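You operate a simulated robot arm through the tools that you are given. There is no shell and no other tool. Be economical: measure what you need, move in short steps, check, and stop when the job is done.

You are at the controls of a simulated two-armed robot. One attempt, no reset.

TASK
Put the green magnet on the top of the blue table away on the top of the lamp table. Take the short black flat bar on the top of the blue table and put it away on the shelf under the counter. Take the yellow tin and put it on the shelf of the lamp table. Open the middle grey drawer, put the grey magnet on the top of the lamp table away inside, then shut the drawer. Take the orange tin on the upper shelf of the green shelf unit and put it away on the shelf of the lamp table. Open the top grey drawer. Any order will do.

It is judged by the outcome, as a careful person would: the job done as asked, and still so three seconds after it is handed in. It fails if anything else is knocked over, pushed out of place, dropped, spilled or broken.

THE ROBOT
Two 7-joint arms with two-finger parallel grippers on one trunk, on a base that drives. Base frame: it is fixed to the floor where the robot stands at the start and does not move with it; the origin is under the middle of the robot, x ahead of it, y to its left, z up. Readings come in mm, degrees, newtons and seconds.
The left shoulder is at the start at [110, 169, 1541], the right one opposite. With the tool pointing down near the work surface each hand reaches from about 260 to 680 mm from the robot's upright axis, wherever it stands, measured 20 degrees to its own side. Places, roughly: drawer2 [-1500, 2400, 400]; green magnet [500, -250, 750]; grey magnet [0, -2500, 750]; middle grey drawer [-1500, 2300, 500]; orange tin (7x7x6 cm) [800, -7200, 1200]; shelf of the lamp table [-100, -2900, 400]; shelf under the counter [-2200, 2500, 500]; short black flat bar [500, -500, 750]; top grey drawer [-1500, 2300, 700]; top of the lamp table [-100, -2900, 800]. Payload 1.57 kg a hand.
The TCP of each hand is the grasp point between the finger pads, 30 mm short of the fingertips. In the tool frame z runs along the fingers and y along their closing line. The gripper opens to 80 mm. The fingers are 17 mm wide and 12 mm thick; the gripper's body (40 by 82 mm) begins 80 mm behind the TCP.
Orientation is that of the tool frame in the base frame, as [roll, pitch, yaw] about the fixed x, y, z axes, in that order (R = Rz(yaw) Ry(pitch) Rx(roll)). With the fingers straight down and closing along the base's y, the tool's x points along the base's -x, its y along +y and its z along -z.

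THE INTERFACE
- The arms move only by the tool step_arm. It takes "left_rows", "right_rows" or both (then of equal length, played together; a hand with none holds still); each is a list of rows, each a list of 3 entries, a list of its own where there are three numbers: the shift along the tool's x, y, z in mm, then the turn, a rotation vector about the tool's x, y, z in degrees, then the gripper command, from -1 (fully open) to 1 (shut), values between in proportion. In form: [[[tx, ty, tz], [ax, ay, az], claw], ...]. A call has 1 to 8 rows; each row shifts and turns the commanded pose from where the row before left it, along the tool's axes as they then stand. Each row takes 0.2 s and may step no farther than 50 mm and 8.6 degrees from the row before; otherwise, or with a gripper value out of range, the whole call is refused. Where a pose cannot be reached the arm comes as near as it can. A force on the tool above 40 N (or 10 N above the force at the start of the call, whichever is more), or a blocked arm, ends the call early, and 0.2 s more pass. The fingers move at their own pace (about 72 mm/s each) and stop on an object; they squeeze with about 22 N. The grip force told is the motor's: it shows also when the fingers shut on nothing. Time passes only in rows, and 0.2 s behind the last, so rows that do not move let the fingers close. It gives the time, the measured TCP pose, the force on the tool (base axes), the opening and the grip force at its end, in the units of the frame above (readings bear some noise), with the torque about the TCP (base axes, N m) and any sound that the robot's microphone picked up.
- Cameras (640 x 400 px; columns grow to the right, rows downward): "scene" is now at [146.3, -26.2, 1718.6]; the picture's right is [-0.35, -0.94, 0.00], its down [-0.77, 0.29, -0.57] and it looks along [0.53, -0.20, -0.82] (base axes); focal length 274 px, centre (320, 200). "left" rides on the left gripper at [72, 6, -122] in its tool frame; the picture's right is [-0.09, 1.00, 0.00], its down [-0.84, -0.08, -0.54] and it looks along [-0.54, -0.05, 0.84] (tool axes); focal length 238 px, centre (320, 200). "right" rides on the right gripper at [72, -7, -122] in its tool frame; the picture's right is [0.09, 1.00, 0.00], its down [-0.84, 0.08, -0.54] and it looks along [-0.54, 0.05, 0.84] (tool axes); focal length 238 px, centre (320, 200). There is no depth. A picture from a camera that has moved, and an enlarged one, comes with that camera's place and axes in the base frame and with its lens.
- get_image(camera): a new picture of that camera. The clock stands still meanwhile.
- raise_lower(by): slides the trunk up (or, below 0, down) by that many mm; the arms and the scene camera ride with it, the base frame stays. It gives what a move gives, with no picture.
- roll_base(legs): drives the robot by 1 to 6 legs, each [ahead, left, turn to the left] in mm, mm and degrees, along the robot's own axes; the way and the turn of a leg run together, so that a leg with both is an arc; at most 1500 mm and 180 degrees a leg. The arms and the cameras ride along, it lands a little off, and it stops where it bumps. It gives what a move gives.
- pan_tilt(pan, tilt): turns the head with the scene camera to pan (to the left, within 86 degrees either way) and tilt (down, from -29 to 69), counted from straight ahead of the robot. It gives what a move gives.
- zoom(camera, box): a new picture of the part [left, top, right, bottom] of that camera's present view, enlarged. The clock stands still meanwhile.
- close_job(): hands the job in; it is judged then, once.

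Work in short steps. Places have to be worked out from the pictures, the camera data and where the tool is seen: move nearer, look again, correct. Check each grasp and each placing, and mend what went wrong. You have 196 turns and 184 pictures in all, those below and enlarged ones among them. Open the grippers and draw the arms clear of the work before you hand the job in, unless the task says otherwise; then end with one line.

The tools are called after "Call:" by a JSON object that holds its "fn" and its "kwargs". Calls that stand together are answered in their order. step_arm: Moves the arms, as the interface text tells. Its arguments: {"type":"object","properties":{"left_rows":{"type":"array","items":{"type":"array"}},"right_rows":{"type":"array","items":{"type":"array"}}},"required":[]} The other tools are called the same way: raise_lower (by) slides the trunk up or down; roll_base (legs) drives the base; pan_tilt (pan, tilt) turns the head that bears the scene camera; get_image (camera) takes a picture; zoom (camera, box) takes an enlarged picture of a part of a camera's view; close_job () hands the job in.

At the start:

```text
time_s: 0.0
left_eef_pos: [671.4, -68.0, 1169.4]
left_tcp_rot: [179.9, -0.1, -179.9]
left_contact_force: [0.5, -0.5, 0.7]
left_torque: [0.01, -0.02, -0.02]
left_opening: 79.9
left_finger_force: 0.0
right_eef_pos: [363.5, -444.4, 1040.0]
right_tcp_rot: [180.0, 0.0, 180.0]
right_contact_force: [0.0, -0.4, -0.1]
right_torque: [-0.01, -0.02, 0.01]
right_opening: 80.1
right_finger_force: 0.0
trunk travel left (down, up): [-855.0, 35.0]
robot x, y, heading: [1.9, 2.3, 0.0]
head pan, tilt: [-20.3, 55.3]
```

scene: 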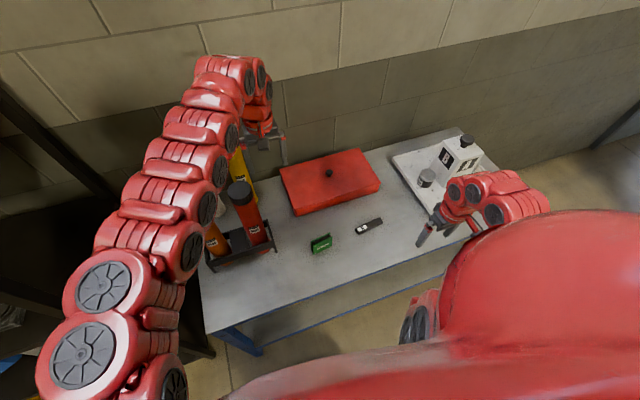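
right: 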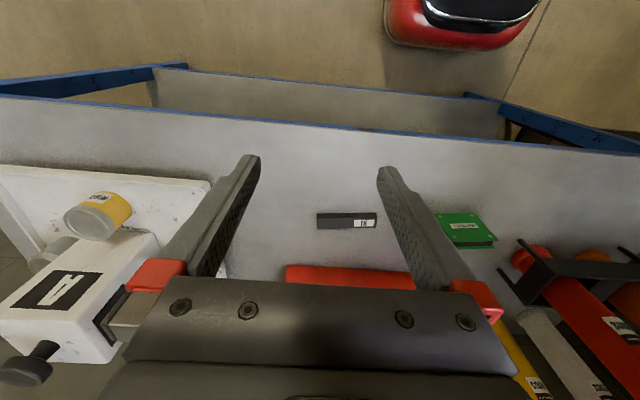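
left: 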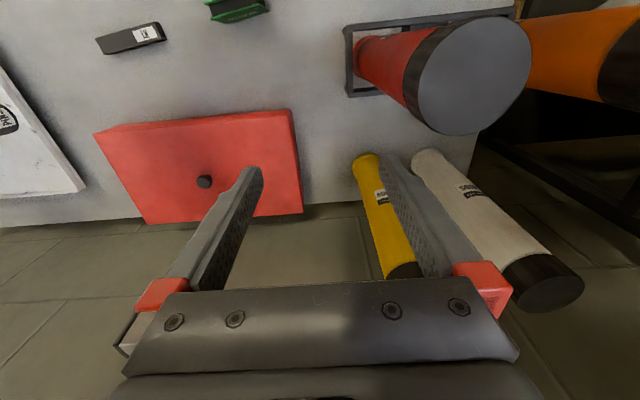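

I'll first zoom the scene view of the table to identify the magnet, bar and tin.

Call:
{"fn": "zoom", "kwargs": {"camera": "scene", "box": [280, 120, 520, 270]}}

Call:
{"fn": "zoom", "kwargs": {"camera": "right", "box": [0, 140, 320, 340]}}

```text
2.67 times, centred on (400, 195) of scene
camera zoom: at [146.3, -26.2, 1718.6], right [-0.35, -0.94, 0.0], down [-0.77, 0.29, -0.57], along [0.53, -0.2, -0.82], focal length 730 px, centre (107, 213)
```

zoom: 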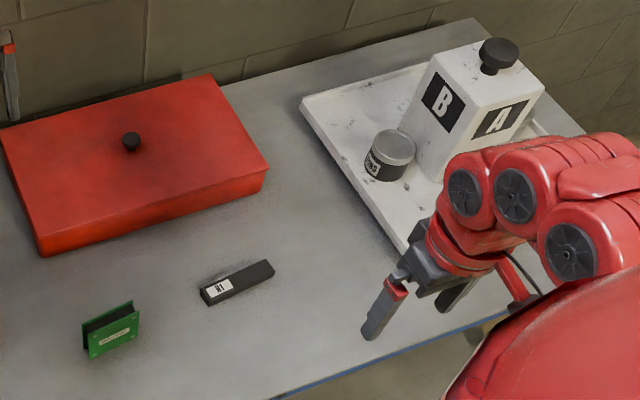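

```text
2.00 times, centred on (160, 240) of right
camera zoom: at [292.2, -451.0, 1161.8], right [-0.09, 1.0, 0.0], down [0.84, 0.08, 0.54], along [0.54, 0.05, -0.84], focal length 477 px, centre (640, 120)
```

zoom: 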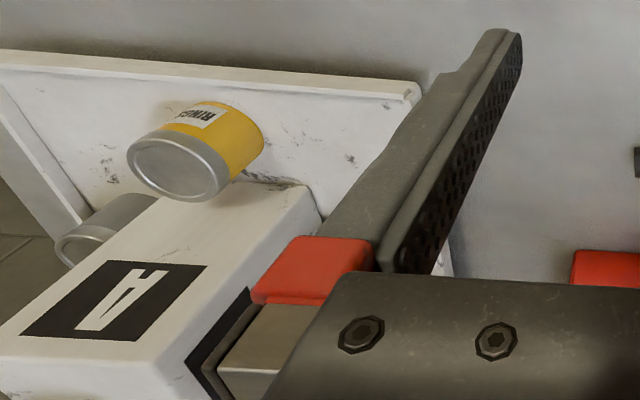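

The dark-labelled tin left of the block and the yellow tin near the robot side are partly hidden by my arm. I'll look around first with the head to learn the surroundings (right side).

Call:
{"fn": "pan_tilt", "kwargs": {"pan": -80, "tilt": 15}}

Call:
{"fn": "get_image", "kwargs": {"camera": "scene"}}

Call:
{"fn": "pan_tilt", "kwargs": {"pan": 80, "tilt": 15}}

Call:
{"fn": "get_image", "kwargs": {"camera": "scene"}}

```text
time_s: 1.3
left_eef_pos: [671.5, -68.3, 1169.4]
left_tcp_rot: [-180.0, 0.0, -180.0]
left_contact_force: [-0.3, -0.5, -0.3]
left_torque: [0.01, 0.0, -0.01]
left_opening: 80.0
left_finger_force: 0.0
right_eef_pos: [363.2, -444.5, 1039.7]
right_tcp_rot: [179.9, 0.1, 180.0]
right_contact_force: [0.0, -0.1, -0.4]
right_torque: [-0.01, 0.01, -0.01]
right_opening: 80.1
right_finger_force: 0.2
trunk travel left (down, up): [-855.0, 35.0]
robot x, y, heading: [2.5, -2.8, 0.2]
head pan, tilt: [-80.0, 15.0]
```

```text
178 pictures are left
camera scene: at [95.3, -93.3, 1779.2], right [-0.98, -0.17, 0.0], down [-0.05, 0.26, -0.97], along [0.17, -0.95, -0.26], focal length 274 px, centre (320, 200)
```

scene: 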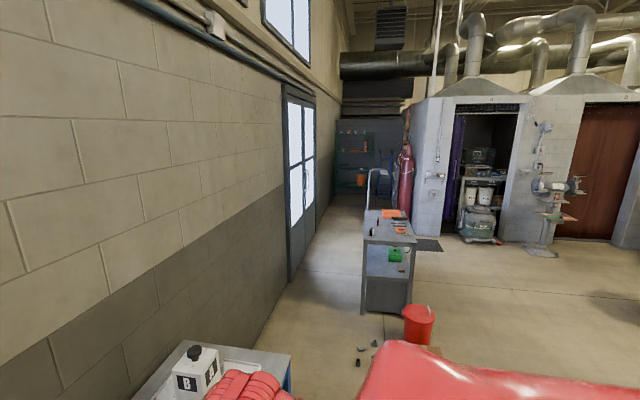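

```text
time_s: 3.8
left_eef_pos: [670.7, -68.1, 1170.1]
left_tcp_rot: [-179.9, 0.0, -180.0]
left_contact_force: [-0.8, -0.7, 0.1]
left_torque: [-0.05, 0.02, -0.02]
left_opening: 80.1
left_finger_force: 0.1
right_eef_pos: [363.7, -444.6, 1040.4]
right_tcp_rot: [-180.0, 0.0, 180.0]
right_contact_force: [0.1, 0.0, 0.6]
right_torque: [0.02, 0.0, -0.02]
right_opening: 80.0
right_finger_force: 0.0
trunk travel left (down, up): [-855.0, 35.0]
robot x, y, heading: [-2.0, 0.4, -0.0]
head pan, tilt: [80.0, 15.0]
```

```text
177 pictures are left
camera scene: at [95.3, 90.6, 1779.3], right [0.98, -0.17, 0.0], down [-0.05, -0.25, -0.97], along [0.17, 0.95, -0.26], focal length 274 px, centre (320, 200)
```

scene: 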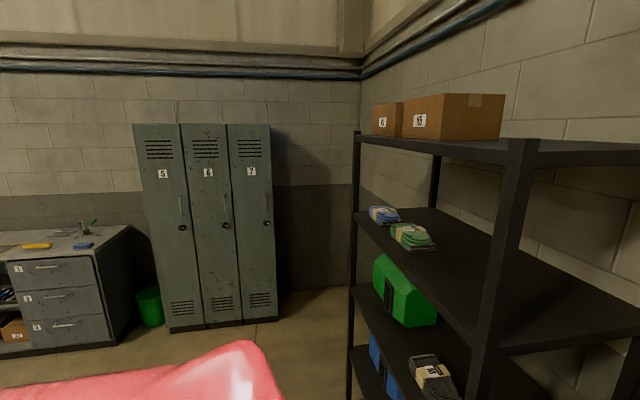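

Drawers and the counter are behind-left, facing -y; the lamp table is beyond the blue table to the right. Now I look at the white tray from pan -50.

Call:
{"fn": "pan_tilt", "kwargs": {"pan": -50, "tilt": 40}}

Call:
{"fn": "get_image", "kwargs": {"camera": "scene"}}

```text
time_s: 5.9
left_eef_pos: [671.5, -68.2, 1169.8]
left_tcp_rot: [-180.0, 0.0, -180.0]
left_contact_force: [0.7, 0.2, -0.3]
left_torque: [0.01, -0.02, 0.0]
left_opening: 79.9
left_finger_force: 0.1
right_eef_pos: [363.3, -443.0, 1039.2]
right_tcp_rot: [180.0, -0.1, 180.0]
right_contact_force: [-0.5, -0.2, 0.6]
right_torque: [-0.03, -0.03, 0.01]
right_opening: 80.0
right_finger_force: 0.0
trunk travel left (down, up): [-855.0, 35.0]
robot x, y, heading: [-4.9, -2.0, 0.1]
head pan, tilt: [-50.0, 40.0]
```

```text
176 pictures are left
camera scene: at [133.7, -66.4, 1739.7], right [-0.77, -0.64, 0.0], down [-0.41, 0.49, -0.77], along [0.49, -0.59, -0.64], focal length 274 px, centre (320, 200)
```

scene: 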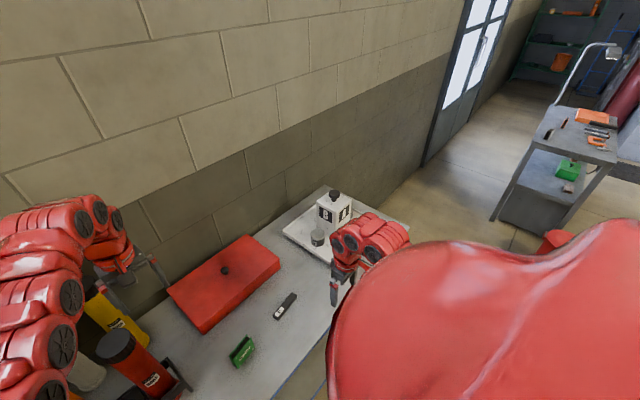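

Triangulating gives a tabletop z≈812; bar ≈[552,-378], magnet ≈[541,-172], yellow tin ≈[535,-762]. I shift the base right 400 mm so left hand serves the magnet and right the tin.

Call:
{"fn": "roll_base", "kwargs": {"legs": [[0, -400, 0]]}}

Call:
{"fn": "pan_tilt", "kwargs": {"pan": -25, "tilt": 55}}

Call:
{"fn": "get_image", "kwargs": {"camera": "scene"}}

Call:
{"fn": "get_image", "kwargs": {"camera": "right"}}

Call:
{"fn": "get_image", "kwargs": {"camera": "left"}}

```text
time_s: 8.4
left_eef_pos: [669.6, -476.3, 1169.6]
left_tcp_rot: [-180.0, -0.1, 179.8]
left_contact_force: [-0.2, 0.0, 0.3]
left_torque: [0.01, -0.01, 0.03]
left_opening: 80.3
left_finger_force: 0.0
right_eef_pos: [361.0, -851.2, 1040.4]
right_tcp_rot: [-180.0, 0.0, 179.7]
right_contact_force: [0.3, -0.5, -1.0]
right_torque: [0.0, -0.01, -0.01]
right_opening: 79.9
right_finger_force: 0.1
trunk travel left (down, up): [-855.0, 35.0]
robot x, y, heading: [2.1, -406.7, -0.2]
head pan, tilt: [-50.0, 40.0]
```

```text
time_s: 9.3
left_eef_pos: [669.7, -476.7, 1169.8]
left_tcp_rot: [-180.0, 0.0, 179.8]
left_contact_force: [0.3, -0.5, 0.0]
left_torque: [0.01, 0.0, 0.02]
left_opening: 80.0
left_finger_force: 0.1
right_eef_pos: [360.7, -851.1, 1039.9]
right_tcp_rot: [-180.0, 0.0, 179.7]
right_contact_force: [0.3, 0.9, 0.4]
right_torque: [-0.02, 0.0, -0.02]
right_opening: 80.0
right_finger_force: 0.1
trunk travel left (down, up): [-855.0, 35.0]
robot x, y, heading: [-1.9, -403.6, -0.3]
head pan, tilt: [-25.0, 55.0]
```

```text
175 pictures are left
camera scene: at [143.1, -438.1, 1719.1], right [-0.43, -0.9, 0.0], down [-0.74, 0.35, -0.57], along [0.52, -0.25, -0.82], focal length 274 px, centre (320, 200)
```

scene: 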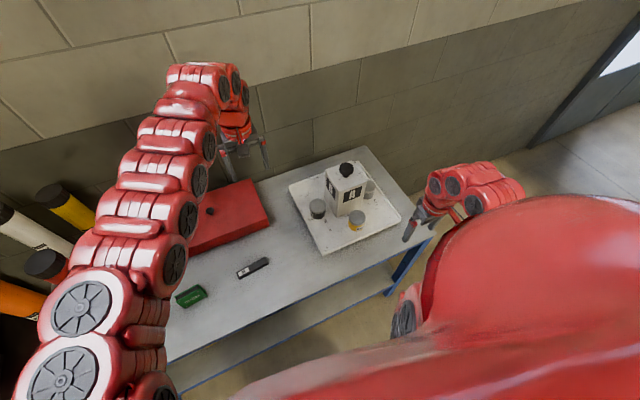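

```text
174 pictures are left
camera right: at [288.9, -858.0, 1161.8], right [-0.09, 1.0, 0.0], down [0.84, 0.07, 0.54], along [0.54, 0.05, -0.84], focal length 238 px, centre (320, 200)
```

right: 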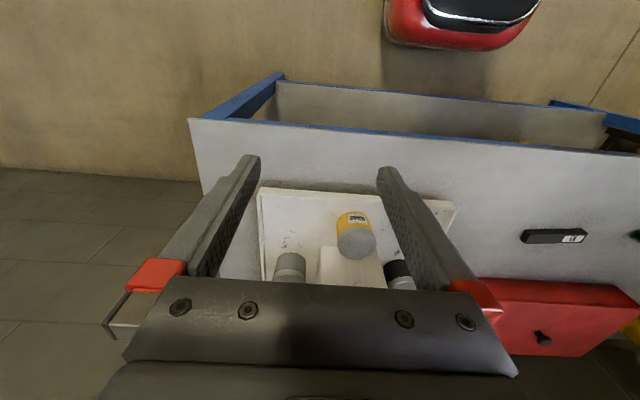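

```text
173 pictures are left
camera left: at [597.4, -469.7, 1292.1], right [0.1, 1.0, 0.0], down [0.84, -0.08, 0.54], along [0.54, -0.05, -0.84], focal length 238 px, centre (320, 200)
```

left: 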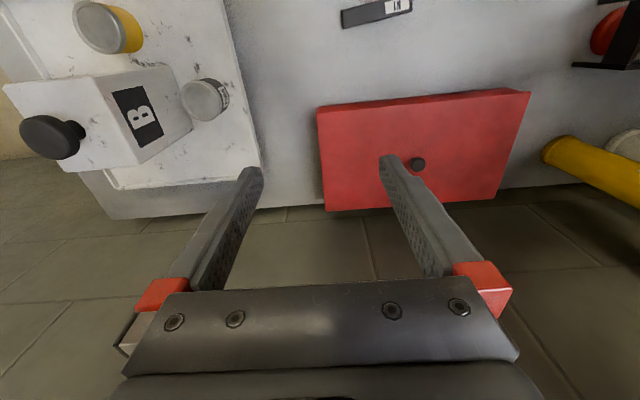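

Yellow tin ≈[552,-780], ~60 mm wide. I'll tilt the right hand 45° forward (useful for the shelf later), in place.

Call:
{"fn": "step_arm", "kwargs": {"right_rows": [[[0, 0, 0], [0, -7.5, 0], -1], [[0, 0, 0], [0, -7.5, 0], -1], [[0, 0, 0], [0, -7.5, 0], -1], [[0, 0, 0], [0, -7.5, 0], -1], [[0, 0, 0], [0, -7.5, 0], -1], [[0, 0, 0], [0, -7.5, 0], -1]]}}

Call:
{"fn": "get_image", "kwargs": {"camera": "right"}}

```text
time_s: 10.7
left_eef_pos: [670.5, -476.9, 1168.6]
left_tcp_rot: [-180.0, 0.0, 179.8]
left_contact_force: [0.0, -1.0, 0.1]
left_torque: [-0.02, 0.02, -0.04]
left_opening: 79.9
left_finger_force: 0.0
right_eef_pos: [360.4, -850.6, 1040.9]
right_tcp_rot: [-179.9, 45.3, 179.8]
right_contact_force: [-1.0, 0.0, -0.6]
right_torque: [0.02, -0.01, -0.01]
right_opening: 79.9
right_finger_force: 0.1
trunk travel left (down, up): [-855.0, 35.0]
robot x, y, heading: [-1.8, -408.6, -0.2]
head pan, tilt: [-25.0, 55.0]
```

```text
172 pictures are left
camera right: at [224.2, -856.9, 1075.7], right [-0.06, 1.0, -0.07], down [0.21, 0.08, 0.98], along [0.98, 0.04, -0.21], focal length 238 px, centre (320, 200)
```

right: 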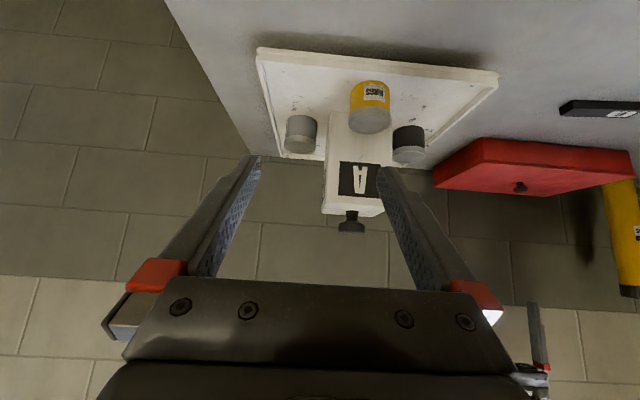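

Tin refined to ≈[543,-781]. I move to the pre-grasp point 120 mm short along the tool axis.

Call:
{"fn": "step_arm", "kwargs": {"right_rows": [[[0, 25, 45], [0, 0, 0], -1], [[0, 25, 45], [0, 0, 0], -1], [[0, 20, 45], [0, 0, 0], -1], [[0, 0, 0], [0, 0, 0], -1]]}}

Call:
{"fn": "get_image", "kwargs": {"camera": "right"}}

```text
refused: row 1 steps farther than a row can; nothing moved
```

```text
171 pictures are left
camera right: at [224.2, -856.9, 1075.7], right [-0.06, 1.0, -0.07], down [0.21, 0.08, 0.98], along [0.98, 0.04, -0.21], focal length 238 px, centre (320, 200)
```

right: 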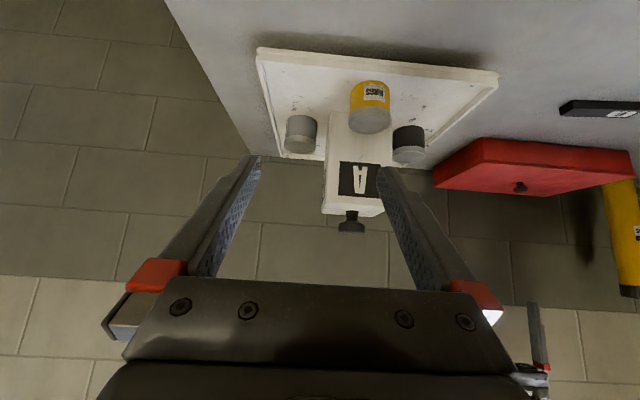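

The step length was just over the limit; I redo it in smaller rows.

Call:
{"fn": "step_arm", "kwargs": {"right_rows": [[[0, 20, 34], [0, 0, 0], -1], [[0, 20, 34], [0, 0, 0], -1], [[0, 20, 34], [0, 0, 0], -1], [[0, 10, 33], [0, 0, 0], -1], [[0, 0, 0], [0, 0, 0], -1]]}}

Call:
{"fn": "get_image", "kwargs": {"camera": "right"}}

```text
time_s: 11.9
left_eef_pos: [670.8, -477.2, 1169.3]
left_tcp_rot: [-179.9, 0.1, 179.8]
left_contact_force: [0.1, -0.1, 0.0]
left_torque: [-0.01, -0.02, 0.03]
left_opening: 80.0
left_finger_force: 0.0
right_eef_pos: [455.4, -782.8, 944.9]
right_tcp_rot: [180.0, 45.1, 179.7]
right_contact_force: [0.3, 0.6, -0.2]
right_torque: [0.02, 0.01, -0.01]
right_opening: 80.1
right_finger_force: 0.1
trunk travel left (down, up): [-855.0, 35.0]
robot x, y, heading: [1.9, -406.4, -0.3]
head pan, tilt: [-25.0, 55.0]
```

```text
170 pictures are left
camera right: at [318.9, -788.7, 980.0], right [-0.06, 1.0, -0.07], down [0.21, 0.08, 0.97], along [0.98, 0.04, -0.21], focal length 238 px, centre (320, 200)
```

right: 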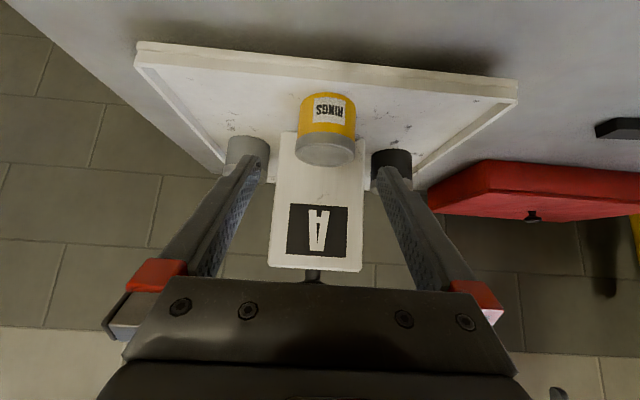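

The tin's centre works out to ≈[568,-777], top z≈876; block face at x≈627, so fingertips clear. I advance to the grasp pose with open fingers.

Call:
{"fn": "step_arm", "kwargs": {"right_rows": [[[-5, 2, 35], [0, 0, 0], -1], [[-5, 2, 35], [0, 0, 0], -1], [[-4, 1, 35], [0, 0, 0], -1], [[-4, 0, 35], [0, 0, 0], -1], [[0, 0, 0], [0, 0, 0], -1]]}}

Call:
{"fn": "get_image", "kwargs": {"camera": "right"}}

Call:
{"fn": "zoom", "kwargs": {"camera": "scene", "box": [270, 130, 470, 255]}}

```text
time_s: 13.1
left_eef_pos: [669.6, -477.4, 1169.8]
left_tcp_rot: [180.0, 0.0, 179.7]
left_contact_force: [-1.1, -0.5, 0.7]
left_torque: [0.02, -0.01, -0.03]
left_opening: 79.7
left_finger_force: 0.1
right_eef_pos: [566.9, -778.2, 857.0]
right_tcp_rot: [-179.9, 45.1, 179.7]
right_contact_force: [-1.3, -0.2, 6.0]
right_torque: [0.22, -0.05, 0.12]
right_opening: 80.0
right_finger_force: 0.2
trunk travel left (down, up): [-855.0, 35.0]
robot x, y, heading: [2.0, -402.2, -0.2]
head pan, tilt: [-25.0, 55.0]
```

```text
169 pictures are left
camera right: at [431.1, -784.7, 892.4], right [-0.06, 1.0, -0.07], down [0.21, 0.08, 0.98], along [0.98, 0.04, -0.21], focal length 238 px, centre (320, 200)
```

right: 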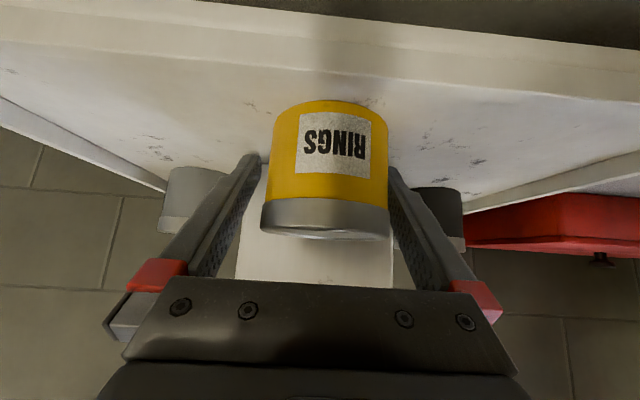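

```text
3.20 times, centred on (370, 192) of scene
camera zoom: at [142.1, -437.9, 1719.2], right [-0.43, -0.9, 0.0], down [-0.74, 0.35, -0.57], along [0.52, -0.25, -0.82], focal length 875 px, centre (160, 224)
```

zoom: 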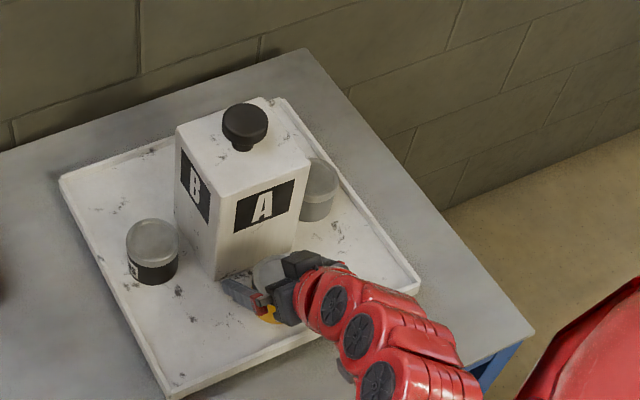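

Tin is 3-4 mm right of centre and there's a light 6 N push-up. I back off a few mm, shift +4 in y, then close.

Call:
{"fn": "step_arm", "kwargs": {"right_rows": [[[-3, 2, -3], [0, 0, 0], -1], [[0, 2, 0], [0, 0, 0], -1], [[0, 0, 0], [0, 0, 0], 1], [[0, 0, 0], [0, 0, 0], 1], [[0, 0, 0], [0, 0, 0], 1]]}}

Call:
{"fn": "get_image", "kwargs": {"camera": "right"}}

```text
time_s: 14.3
left_eef_pos: [670.6, -477.4, 1170.7]
left_tcp_rot: [-180.0, -0.1, 179.9]
left_contact_force: [-0.1, -0.3, -0.6]
left_torque: [0.0, -0.01, 0.03]
left_opening: 79.9
left_finger_force: 0.1
right_eef_pos: [567.7, -774.6, 862.0]
right_tcp_rot: [179.9, 44.9, 179.7]
right_contact_force: [-0.4, 0.5, -0.3]
right_torque: [-0.02, 0.06, 0.0]
right_opening: 61.1
right_finger_force: 22.6
trunk travel left (down, up): [-855.0, 35.0]
robot x, y, heading: [-4.6, -408.3, -0.4]
head pan, tilt: [-25.0, 55.0]
```

```text
167 pictures are left
camera right: at [431.3, -780.3, 897.3], right [-0.06, 1.0, -0.06], down [0.21, 0.08, 0.97], along [0.98, 0.04, -0.21], focal length 238 px, centre (320, 200)
```

right: 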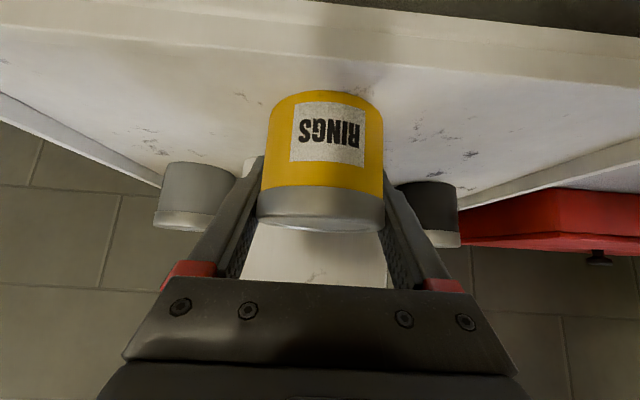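

Tin held (61 mm). Lift straight up 110 mm, then draw back to -x.

Call:
{"fn": "step_arm", "kwargs": {"right_rows": [[[-14, 0, -14], [0, 0, 0], 1], [[-28, 0, -28], [0, 0, 0], 1], [[-28, 0, -28], [0, 0, 0], 1], [[-14, 0, -28], [0, 0, 0], 1], [[14, 0, -34], [0, 0, 0], 1], [[28, 0, -28], [0, 0, 0], 1], [[28, 0, -28], [0, 0, 0], 1]]}}

Call:
{"fn": "get_image", "kwargs": {"camera": "scene"}}

```text
time_s: 15.9
left_eef_pos: [668.7, -475.8, 1170.3]
left_tcp_rot: [-180.0, 0.0, 179.8]
left_contact_force: [-0.3, 0.6, 1.4]
left_torque: [0.01, -0.01, -0.01]
left_opening: 79.8
left_finger_force: 0.0
right_eef_pos: [445.3, -770.9, 1006.0]
right_tcp_rot: [-179.9, 44.9, 179.8]
right_contact_force: [-0.9, -0.3, -1.6]
right_torque: [-0.02, -0.05, -0.03]
right_opening: 60.9
right_finger_force: 21.7
trunk travel left (down, up): [-855.0, 35.0]
robot x, y, heading: [0.6, -405.5, -0.5]
head pan, tilt: [-25.0, 55.0]
```

```text
166 pictures are left
camera scene: at [142.1, -437.5, 1719.1], right [-0.43, -0.9, 0.0], down [-0.74, 0.35, -0.57], along [0.52, -0.25, -0.82], focal length 274 px, centre (320, 200)
```

scene: 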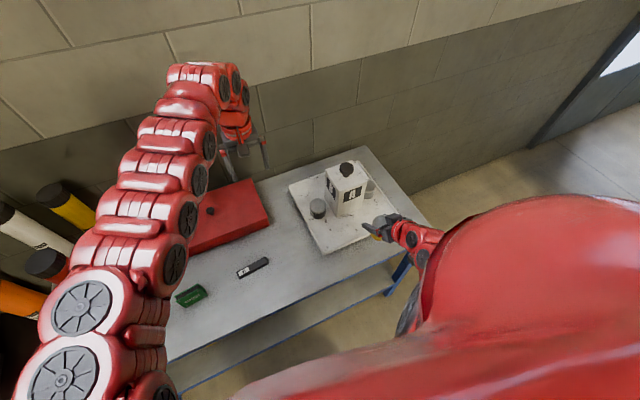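

Tin is safe in the right hand. Now bring the left hand above the magnet (≈[541,-172]), turning it about 90° so it closes along x.

Call:
{"fn": "step_arm", "kwargs": {"left_rows": [[[16, 38, 0], [0, 0, 0], -1], [[16, 38, 0], [0, 0, 0], -1], [[16, 38, 0], [0, 0, 0], -1], [[16, 38, 0], [0, 0, 0], -1], [[16, 38, 0], [0, 0, 0], -1], [[16, 38, 0], [0, 0, 0], -1], [[16, 38, 0], [0, 0, 0], -1], [[16, 38, 0], [0, 0, 0], -1]]}}

Call:
{"fn": "get_image", "kwargs": {"camera": "left"}}

```text
time_s: 17.7
left_eef_pos: [624.9, -373.7, 1169.2]
left_tcp_rot: [180.0, 0.0, 179.7]
left_contact_force: [-0.6, -0.1, 0.1]
left_torque: [-0.04, -0.03, -0.02]
left_opening: 80.0
left_finger_force: 0.1
left hand out of reach, approached as far as the arm can: row 3, 4, 5, 6, 7, 8
right_eef_pos: [445.2, -771.9, 1007.0]
right_tcp_rot: [-179.9, 45.0, 179.8]
right_contact_force: [-0.2, 0.0, -3.3]
right_torque: [-0.05, -0.03, -0.01]
right_opening: 61.1
right_finger_force: 22.3
trunk travel left (down, up): [-855.0, 35.0]
robot x, y, heading: [-2.1, -408.0, -0.0]
head pan, tilt: [-25.0, 55.0]
```

```text
165 pictures are left
camera left: at [552.9, -365.8, 1292.3], right [0.1, 1.0, 0.0], down [0.84, -0.08, 0.54], along [0.54, -0.05, -0.84], focal length 238 px, centre (320, 200)
```

left: 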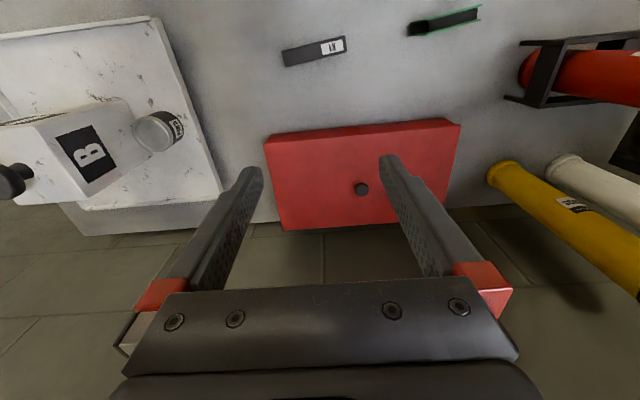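

The arm stuck partway (joint limit). I'll lower and come nearer in x, seeing whether it frees up.

Call:
{"fn": "step_arm", "kwargs": {"left_rows": [[[0, 0, 40], [0, 0, 0], -1], [[0, 0, 40], [0, 0, 0], -1], [[20, 10, 30], [0, 0, 0], -1], [[20, 20, 20], [0, 0, 0], -1]]}}

```text
time_s: 18.7
left_eef_pos: [582.1, -340.5, 1038.1]
left_tcp_rot: [-179.9, 0.0, 179.8]
left_contact_force: [0.9, -0.1, 0.5]
left_torque: [-0.02, 0.01, -0.05]
left_opening: 80.0
left_finger_force: 0.1
right_eef_pos: [446.3, -771.9, 1005.5]
right_tcp_rot: [-180.0, 44.9, 179.6]
right_contact_force: [0.4, 0.0, -1.6]
right_torque: [-0.03, -0.03, 0.0]
right_opening: 61.3
right_finger_force: 22.7
trunk travel left (down, up): [-855.0, 35.0]
robot x, y, heading: [-1.2, -404.8, -0.2]
head pan, tilt: [-25.0, 55.0]
```

Lower height works. Continue +y towards the magnet with yaw turn started.

Call:
{"fn": "step_arm", "kwargs": {"left_rows": [[[8, 35, 0], [0, 0, 0], -1], [[8, 35, 0], [0, 0, 0], -1], [[8, 35, 0], [0, 0, 0], -1], [[8, 35, 0], [0, 0, 0], -1], [[8, 28, 0], [0, 0, 0], -1]]}}

Call:
{"fn": "get_image", "kwargs": {"camera": "left"}}

```text
time_s: 19.9
left_eef_pos: [545.8, -173.4, 1035.7]
left_tcp_rot: [180.0, 0.0, 179.8]
left_contact_force: [-0.7, 0.3, 0.5]
left_torque: [-0.01, 0.02, -0.01]
left_opening: 80.3
left_finger_force: 0.1
right_eef_pos: [445.1, -771.9, 1005.8]
right_tcp_rot: [180.0, 45.0, 179.7]
right_contact_force: [0.6, 0.4, -2.2]
right_torque: [-0.01, -0.06, 0.0]
right_opening: 60.9
right_finger_force: 21.7
trunk travel left (down, up): [-855.0, 35.0]
robot x, y, heading: [-2.5, -407.3, -0.2]
head pan, tilt: [-25.0, 55.0]
```

```text
164 pictures are left
camera left: at [473.3, -167.0, 1158.9], right [0.1, 1.0, 0.0], down [0.84, -0.08, 0.54], along [0.54, -0.05, -0.84], focal length 238 px, centre (320, 200)
```

left: 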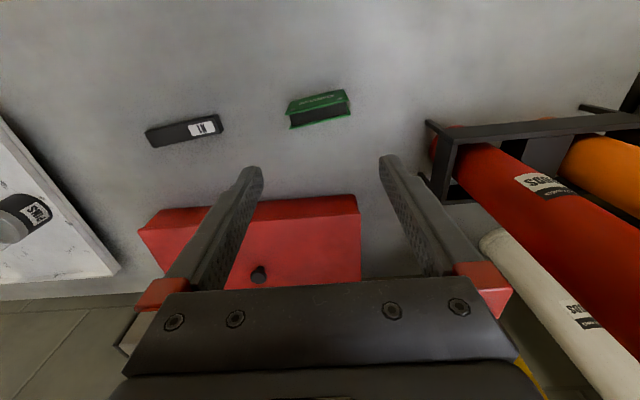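

Zoom to see the magnet's shape and orientation.

Call:
{"fn": "zoom", "kwargs": {"camera": "left", "box": [240, 60, 400, 160]}}

```text
4.00 times, centred on (320, 110) of left
camera zoom: at [473.3, -167.0, 1158.9], right [0.1, 1.0, 0.0], down [0.84, -0.08, 0.54], along [0.54, -0.05, -0.84], focal length 953 px, centre (320, 560)
```

zoom: 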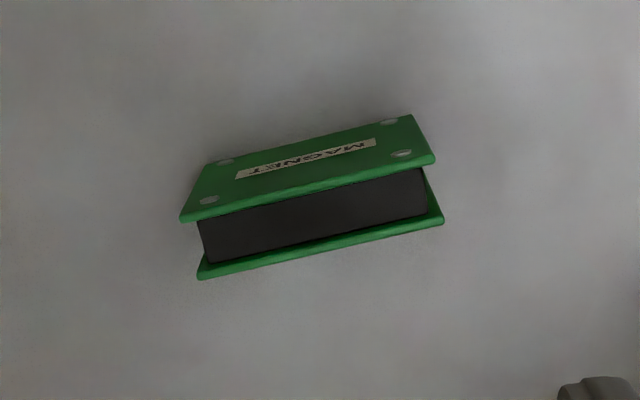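

The magnet stands upright ~75 mm tall, 70 long, 20 thick, centre ≈[536,-175], top z≈888, nearly facing me. I turn the left hand +83.5° about its axis to close across its thickness.

Call:
{"fn": "step_arm", "kwargs": {"left_rows": [[[0, 0, 0], [0, 0, 8.4], -1], [[0, 0, 0], [0, 0, 8.4], -1], [[0, 0, 0], [0, 0, 8.4], -1], [[0, 0, 0], [0, 0, 8.4], -1], [[0, 0, 0], [0, 0, 8.4], -1], [[0, 0, 0], [0, 0, 8.4], -1], [[0, 0, 0], [0, 0, 8.4], -1], [[0, 0, 0], [0, 0, 8.4], -1]]}}

Call:
{"fn": "step_arm", "kwargs": {"left_rows": [[[0, 0, 0], [0, 0, 8.2], -1], [[0, 0, 0], [0, 0, 8.2], -1], [[0, 0, 0], [0, 0, 0], -1]]}}

Call:
{"fn": "get_image", "kwargs": {"camera": "left"}}

```text
time_s: 21.7
left_eef_pos: [545.4, -173.7, 1038.7]
left_tcp_rot: [180.0, -0.1, 112.3]
left_contact_force: [0.1, 0.1, -0.4]
left_torque: [-0.01, -0.01, 0.02]
left_opening: 80.1
left_finger_force: 0.1
right_eef_pos: [446.9, -772.5, 1005.2]
right_tcp_rot: [180.0, 44.9, 179.7]
right_contact_force: [0.4, 0.5, -2.1]
right_torque: [-0.02, -0.08, 0.03]
right_opening: 61.2
right_finger_force: 22.1
trunk travel left (down, up): [-855.0, 35.0]
robot x, y, heading: [0.4, -404.7, -0.5]
head pan, tilt: [-25.0, 55.0]
```

```text
time_s: 22.5
left_eef_pos: [545.5, -175.3, 1038.1]
left_tcp_rot: [-180.0, -0.1, 96.1]
left_contact_force: [0.3, 0.6, -0.4]
left_torque: [-0.03, 0.0, -0.02]
left_opening: 79.7
left_finger_force: 0.0
right_eef_pos: [445.0, -771.3, 1005.4]
right_tcp_rot: [-179.9, 45.1, 179.7]
right_contact_force: [0.4, -0.3, -2.5]
right_torque: [0.03, -0.05, 0.01]
right_opening: 61.1
right_finger_force: 21.9
trunk travel left (down, up): [-855.0, 35.0]
robot x, y, heading: [-3.4, -406.6, -0.3]
head pan, tilt: [-25.0, 55.0]
```

```text
162 pictures are left
camera left: at [544.2, -102.2, 1160.8], right [1.0, 0.01, 0.0], down [0.01, -0.84, 0.54], along [0.01, -0.54, -0.84], focal length 238 px, centre (320, 200)
```

left: 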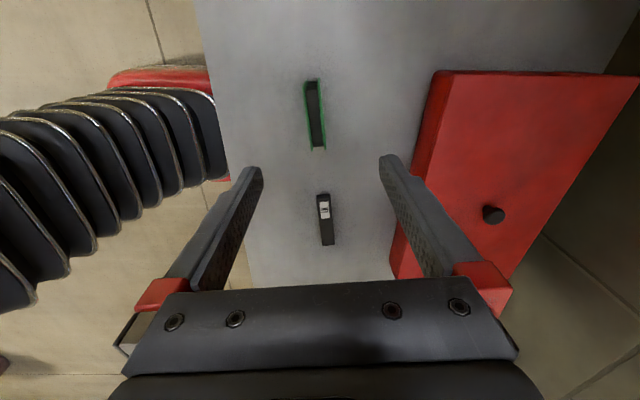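

Alignment good; magnet top at ≈[538,-170]. Descend 110 mm with small correction and check.

Call:
{"fn": "step_arm", "kwargs": {"left_rows": [[[2, -3, 35], [0, 0, 0], -1], [[2, -3, 35], [0, 0, 0], -1], [[0, 0, 30], [0, 0, 0], -1], [[0, 0, 0], [0, 0, 0], -1]]}}

Call:
{"fn": "get_image", "kwargs": {"camera": "left"}}

```text
time_s: 23.5
left_eef_pos: [538.8, -172.6, 938.7]
left_tcp_rot: [-180.0, -0.1, 96.1]
left_contact_force: [0.8, -0.3, 0.6]
left_torque: [-0.02, 0.0, -0.02]
left_opening: 80.2
left_finger_force: 0.2
right_eef_pos: [446.4, -772.1, 1005.7]
right_tcp_rot: [180.0, 45.0, 179.7]
right_contact_force: [-0.8, 0.0, -2.8]
right_torque: [0.02, -0.02, -0.01]
right_opening: 61.1
right_finger_force: 21.6
trunk travel left (down, up): [-855.0, 35.0]
robot x, y, heading: [-0.2, -405.5, -0.1]
head pan, tilt: [-25.0, 55.0]
```

```text
161 pictures are left
camera left: at [535.7, -100.2, 1060.4], right [1.0, 0.02, 0.0], down [0.01, -0.84, 0.54], along [0.01, -0.54, -0.84], focal length 238 px, centre (320, 200)
```

left: 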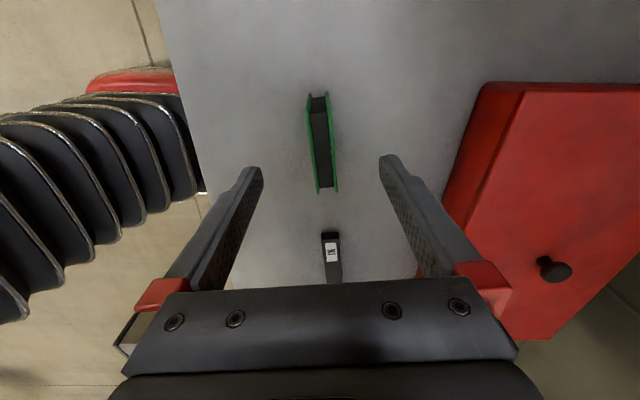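

Well centred. Descend to z≈862 and close.

Call:
{"fn": "step_arm", "kwargs": {"left_rows": [[[3, 0, 30], [0, 0, 0], -1], [[3, 0, 30], [0, 0, 0], -1], [[0, 0, 17], [0, 0, 0], -1], [[0, 0, 0], [0, 0, 0], -1], [[0, 0, 0], [0, 0, 1], 1], [[0, 0, 0], [0, 0, 0], 1], [[0, 0, 0], [0, 0, 0], 1]]}}

Call:
{"fn": "get_image", "kwargs": {"camera": "left"}}

```text
time_s: 25.1
left_eef_pos: [537.4, -165.7, 861.5]
left_tcp_rot: [179.9, -0.1, 95.2]
left_contact_force: [0.5, 0.5, 0.8]
left_torque: [0.02, -0.04, 0.05]
left_opening: 19.8
left_finger_force: 22.0
right_eef_pos: [445.6, -772.3, 1006.1]
right_tcp_rot: [-179.9, 45.0, 179.7]
right_contact_force: [-0.4, 0.0, -1.7]
right_torque: [-0.03, -0.03, 0.0]
right_opening: 61.2
right_finger_force: 22.1
trunk travel left (down, up): [-855.0, 35.0]
robot x, y, heading: [-0.3, -404.3, -0.3]
head pan, tilt: [-25.0, 55.0]
```

```text
160 pictures are left
camera left: at [537.3, -92.5, 984.1], right [1.0, 0.0, 0.0], down [0.0, -0.84, 0.54], along [0.0, -0.54, -0.84], focal length 238 px, centre (320, 200)
```

left: 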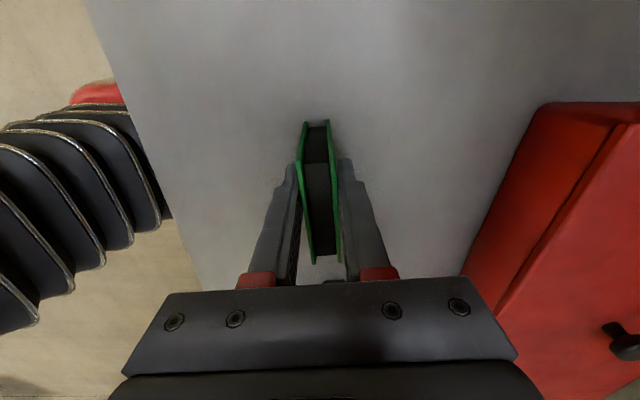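

Magnet gripped (20 mm). Lift 170 mm and draw back toward the robot.

Call:
{"fn": "step_arm", "kwargs": {"left_rows": [[[0, 0, -20], [0, 0, 0], 1], [[0, 0, -40], [0, 0, 0], 1], [[0, 0, -40], [0, 0, 0], 1], [[0, 0, -40], [0, 0, 0], 1], [[0, -30, -30], [0, 0, 0], 1], [[0, -45, 0], [0, 0, 0], 1], [[0, -45, 0], [0, 0, 0], 1]]}}

Call:
{"fn": "pan_tilt", "kwargs": {"pan": -70, "tilt": 35}}

Call:
{"fn": "get_image", "kwargs": {"camera": "scene"}}

```text
time_s: 26.7
left_eef_pos: [416.4, -174.9, 1031.7]
left_tcp_rot: [-179.9, 0.0, 95.1]
left_contact_force: [-0.3, -0.2, -3.5]
left_torque: [0.05, -0.03, 0.02]
left_opening: 19.7
left_finger_force: 22.5
right_eef_pos: [445.6, -771.3, 1005.9]
right_tcp_rot: [-179.9, 45.0, 179.7]
right_contact_force: [-0.2, 0.2, -1.8]
right_torque: [-0.03, -0.05, 0.01]
right_opening: 61.3
right_finger_force: 21.6
trunk travel left (down, up): [-855.0, 35.0]
robot x, y, heading: [-1.2, -405.7, -0.4]
head pan, tilt: [-25.0, 55.0]
```

```text
time_s: 27.8
left_eef_pos: [419.7, -174.4, 1031.5]
left_tcp_rot: [180.0, 0.0, 95.2]
left_contact_force: [-0.4, -0.2, -3.0]
left_torque: [0.08, -0.02, -0.02]
left_opening: 19.8
left_finger_force: 21.9
right_eef_pos: [446.9, -772.5, 1005.7]
right_tcp_rot: [180.0, 45.0, 179.8]
right_contact_force: [-0.1, 0.2, -2.0]
right_torque: [-0.01, -0.02, 0.0]
right_opening: 60.9
right_finger_force: 22.0
trunk travel left (down, up): [-855.0, 35.0]
robot x, y, heading: [-2.9, -406.7, -0.5]
head pan, tilt: [-70.0, 35.0]
```

```text
159 pictures are left
camera scene: at [108.0, -490.2, 1747.2], right [-0.94, -0.34, 0.0], down [-0.19, 0.54, -0.82], along [0.28, -0.77, -0.57], focal length 274 px, centre (320, 200)
```

scene: 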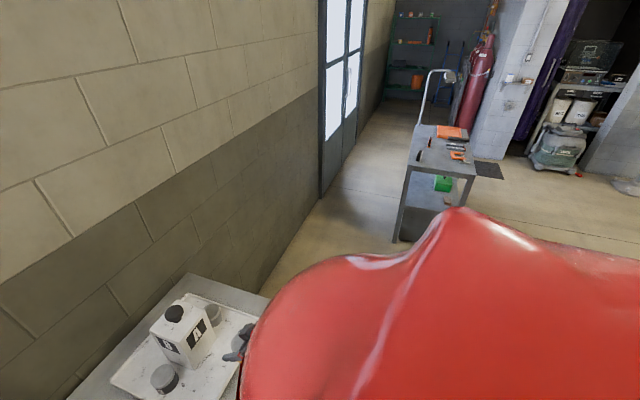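

Both held. Zoom at the lamp table and its shelf to plan the approach.

Call:
{"fn": "zoom", "kwargs": {"camera": "scene", "box": [370, 60, 530, 260]}}

```text
2.00 times, centred on (450, 160) of scene
camera zoom: at [108.0, -490.2, 1747.2], right [-0.94, -0.34, 0.0], down [-0.19, 0.54, -0.82], along [0.28, -0.77, -0.57], focal length 547 px, centre (60, 280)
```

zoom: 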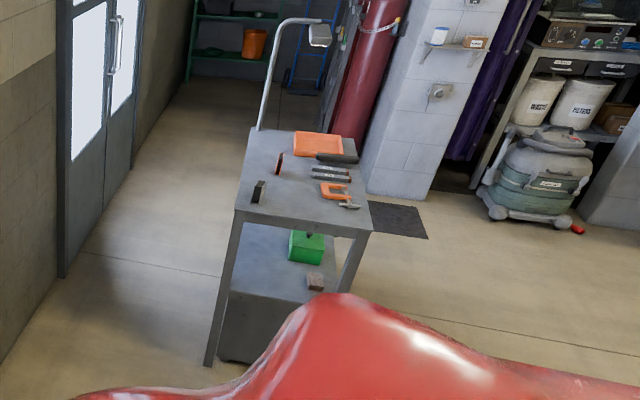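

Lamp table top spans about x −347..115, y −3337..−2415; shelf is reachable from its near end. There's a bucket near [-390,-2110] and small things on the floor around [95,-1970] to avoid. I back off 250 and turn right 90° to look.

Call:
{"fn": "roll_base", "kwargs": {"legs": [[-250, 0, 0], [0, 0, -90]]}}

Call:
{"fn": "pan_tilt", "kwargs": {"pan": 0, "tilt": 35}}

Call:
{"fn": "get_image", "kwargs": {"camera": "scene"}}

```text
time_s: 33.4
left_eef_pos: [-21.2, -824.0, 1031.9]
left_tcp_rot: [-179.9, 0.0, 5.2]
left_contact_force: [-0.4, 0.0, -3.5]
left_torque: [-0.01, -0.01, 0.04]
left_opening: 20.2
left_finger_force: 22.2
right_eef_pos: [-618.3, -851.5, 1005.9]
right_tcp_rot: [180.0, 45.0, 89.7]
right_contact_force: [0.4, -0.5, -1.4]
right_torque: [-0.05, -0.02, 0.0]
right_opening: 61.2
right_finger_force: 21.8
trunk travel left (down, up): [-855.0, 35.0]
robot x, y, heading: [-252.6, -407.0, -90.0]
head pan, tilt: [-70.0, 35.0]
```

```text
time_s: 34.9
left_eef_pos: [-20.8, -823.3, 1032.8]
left_tcp_rot: [-180.0, 0.0, 5.2]
left_contact_force: [0.0, 0.1, -3.1]
left_torque: [0.01, -0.03, -0.01]
left_opening: 19.8
left_finger_force: 22.2
right_eef_pos: [-618.1, -851.9, 1005.2]
right_tcp_rot: [180.0, 44.9, 89.8]
right_contact_force: [-0.8, 0.1, -1.8]
right_torque: [-0.07, -0.02, -0.03]
right_opening: 60.9
right_finger_force: 21.7
trunk travel left (down, up): [-855.0, 35.0]
robot x, y, heading: [-255.7, -402.7, -90.3]
head pan, tilt: [0.0, 35.0]
```

```text
157 pictures are left
camera scene: at [-254.1, -574.2, 1747.2], right [-1.0, 0.0, 0.0], down [0.0, 0.57, -0.82], along [0.0, -0.82, -0.57], focal length 274 px, centre (320, 200)
```

scene: 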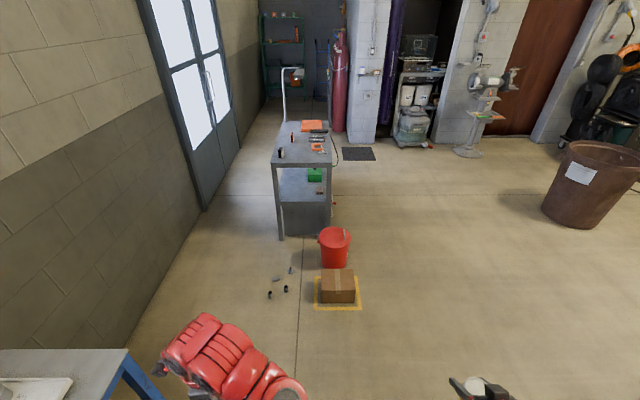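

Box, bucket and loose parts block the near end; I'll go around through the left corridor (x≈600) and face the table from its +x side. First leg: ahead 870 mm.

Call:
{"fn": "roll_base", "kwargs": {"legs": [[870, 50, 0]]}}

Call:
{"fn": "pan_tilt", "kwargs": {"pan": 25, "tilt": 50}}

Call:
{"fn": "get_image", "kwargs": {"camera": "scene"}}

```text
time_s: 39.4
left_eef_pos: [25.6, -1689.2, 1031.7]
left_tcp_rot: [-179.9, 0.1, 5.3]
left_contact_force: [-0.1, 0.9, -3.8]
left_torque: [0.0, 0.0, -0.02]
left_opening: 20.3
left_finger_force: 22.1
right_eef_pos: [-570.7, -1717.9, 1005.0]
right_tcp_rot: [180.0, 45.0, 89.8]
right_contact_force: [-0.8, 0.5, -1.3]
right_torque: [-0.09, 0.01, -0.03]
right_opening: 60.9
right_finger_force: 21.8
trunk travel left (down, up): [-855.0, 35.0]
robot x, y, heading: [-204.0, -1271.6, -90.2]
head pan, tilt: [0.0, 35.0]
```

```text
time_s: 40.3
left_eef_pos: [26.3, -1689.4, 1031.8]
left_tcp_rot: [180.0, -0.2, 5.3]
left_contact_force: [0.3, 1.1, -3.4]
left_torque: [-0.02, 0.0, 0.03]
left_opening: 19.6
left_finger_force: 21.9
right_eef_pos: [-570.5, -1716.9, 1005.4]
right_tcp_rot: [180.0, 44.9, 89.7]
right_contact_force: [0.3, -0.7, -2.6]
right_torque: [-0.06, 0.02, 0.01]
right_opening: 61.1
right_finger_force: 21.2
trunk travel left (down, up): [-855.0, 35.0]
robot x, y, heading: [-204.1, -1269.2, -90.3]
head pan, tilt: [25.0, 50.0]
```

```text
156 pictures are left
camera scene: at [-175.3, -1421.3, 1725.5], right [-0.91, -0.42, 0.0], down [-0.32, 0.7, -0.64], along [0.27, -0.58, -0.77], focal length 274 px, centre (320, 200)
```

scene: 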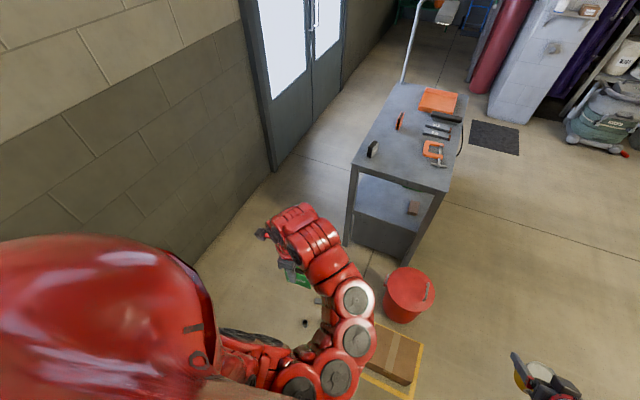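

Debris confirmed around [112,-1820]. Strafe diagonally between blue table end and debris to about [620,-1570].

Call:
{"fn": "roll_base", "kwargs": {"legs": [[300, 824, 0]]}}

Call:
{"fn": "pan_tilt", "kwargs": {"pan": -20, "tilt": 45}}

Call:
{"fn": "get_image", "kwargs": {"camera": "scene"}}

```text
time_s: 45.0
left_eef_pos: [839.4, -2000.2, 1031.7]
left_tcp_rot: [180.0, -0.1, 4.6]
left_contact_force: [0.4, 0.8, -3.9]
left_torque: [0.02, -0.02, 0.0]
left_opening: 19.8
left_finger_force: 22.2
right_eef_pos: [241.8, -2020.9, 1005.3]
right_tcp_rot: [-180.0, 44.9, 89.1]
right_contact_force: [0.3, -0.2, -2.2]
right_torque: [-0.05, -0.01, 0.03]
right_opening: 61.1
right_finger_force: 21.9
trunk travel left (down, up): [-855.0, 35.0]
robot x, y, heading: [612.3, -1577.2, -90.9]
head pan, tilt: [25.0, 50.0]
```

```text
time_s: 46.1
left_eef_pos: [839.0, -2000.7, 1032.0]
left_tcp_rot: [-180.0, 0.1, 4.5]
left_contact_force: [-0.2, 0.3, -4.1]
left_torque: [-0.03, -0.01, -0.01]
left_opening: 20.1
left_finger_force: 21.9
right_eef_pos: [241.5, -2020.9, 1005.4]
right_tcp_rot: [180.0, 44.9, 89.2]
right_contact_force: [0.4, 0.0, -1.8]
right_torque: [-0.04, 0.03, 0.01]
right_opening: 60.9
right_finger_force: 22.3
trunk travel left (down, up): [-855.0, 35.0]
robot x, y, heading: [613.6, -1578.3, -91.0]
head pan, tilt: [-20.0, 45.0]
```

```text
155 pictures are left
camera scene: at [581.7, -1735.8, 1732.4], right [-0.93, 0.36, 0.0], down [0.25, 0.66, -0.71], along [-0.25, -0.66, -0.71], focal length 274 px, centre (320, 200)
```

scene: 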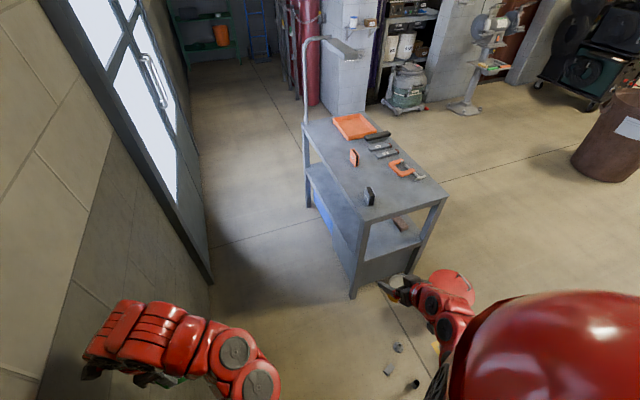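

Zoom at the shelf from this side.

Call:
{"fn": "zoom", "kwargs": {"camera": "scene", "box": [280, 100, 460, 310]}}

```text
1.90 times, centred on (370, 205) of scene
camera zoom: at [581.7, -1735.8, 1732.4], right [-0.93, 0.36, 0.0], down [0.25, 0.66, -0.71], along [-0.25, -0.66, -0.71], focal length 521 px, centre (225, 190)
```

zoom: 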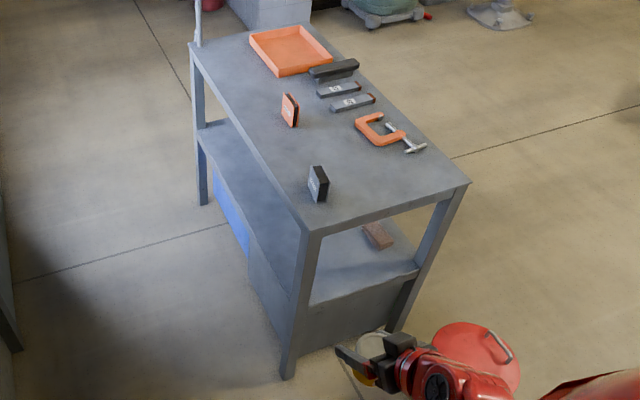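

Shelf z≈440, open on this side. Grey magnet ≈[50,-2503], orange magnet ≈[-21,-2804] on top. I advance 300, turn to face −x, then look.

Call:
{"fn": "roll_base", "kwargs": {"legs": [[300, 0, 0], [0, 0, -89]]}}

Call:
{"fn": "pan_tilt", "kwargs": {"pan": 40, "tilt": 45}}

Call:
{"fn": "get_image", "kwargs": {"camera": "scene"}}

```text
time_s: 51.9
left_eef_pos: [183.1, -2096.5, 1031.5]
left_tcp_rot: [180.0, -0.1, -86.0]
left_contact_force: [0.2, -0.1, -3.3]
left_torque: [0.0, 0.04, -0.01]
left_opening: 19.8
left_finger_force: 21.9
right_eef_pos: [168.1, -1497.5, 1005.4]
right_tcp_rot: [180.0, 44.9, -1.6]
right_contact_force: [0.9, 1.1, -1.5]
right_torque: [0.01, 0.06, -0.01]
right_opening: 61.0
right_finger_force: 22.0
trunk travel left (down, up): [-855.0, 35.0]
robot x, y, heading: [604.1, -1868.9, 178.5]
head pan, tilt: [-20.0, 45.0]
```

```text
time_s: 53.2
left_eef_pos: [183.7, -2095.4, 1032.1]
left_tcp_rot: [-179.9, -0.1, -85.9]
left_contact_force: [-0.2, -0.8, -3.7]
left_torque: [-0.03, 0.04, -0.02]
left_opening: 20.1
left_finger_force: 21.9
right_eef_pos: [169.2, -1498.2, 1004.6]
right_tcp_rot: [179.9, 44.9, -1.5]
right_contact_force: [-0.1, -0.9, -2.2]
right_torque: [0.03, 0.02, 0.03]
right_opening: 61.3
right_finger_force: 22.2
trunk travel left (down, up): [-855.0, 35.0]
robot x, y, heading: [606.5, -1876.5, 178.3]
head pan, tilt: [40.0, 45.0]
```

```text
153 pictures are left
camera scene: at [462.1, -1923.0, 1732.4], right [-0.62, 0.78, 0.0], down [0.55, 0.44, -0.71], along [-0.55, -0.44, -0.71], focal length 274 px, centre (320, 200)
```

scene: 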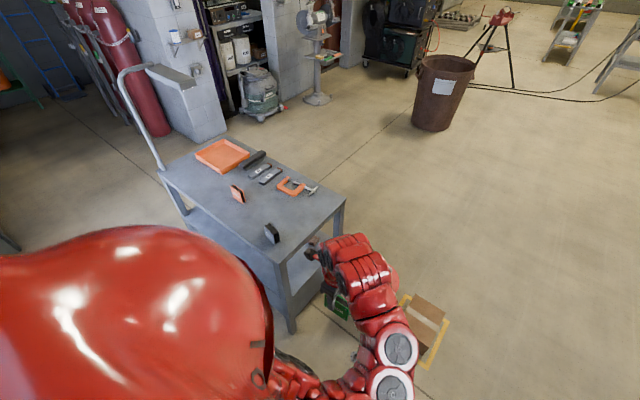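

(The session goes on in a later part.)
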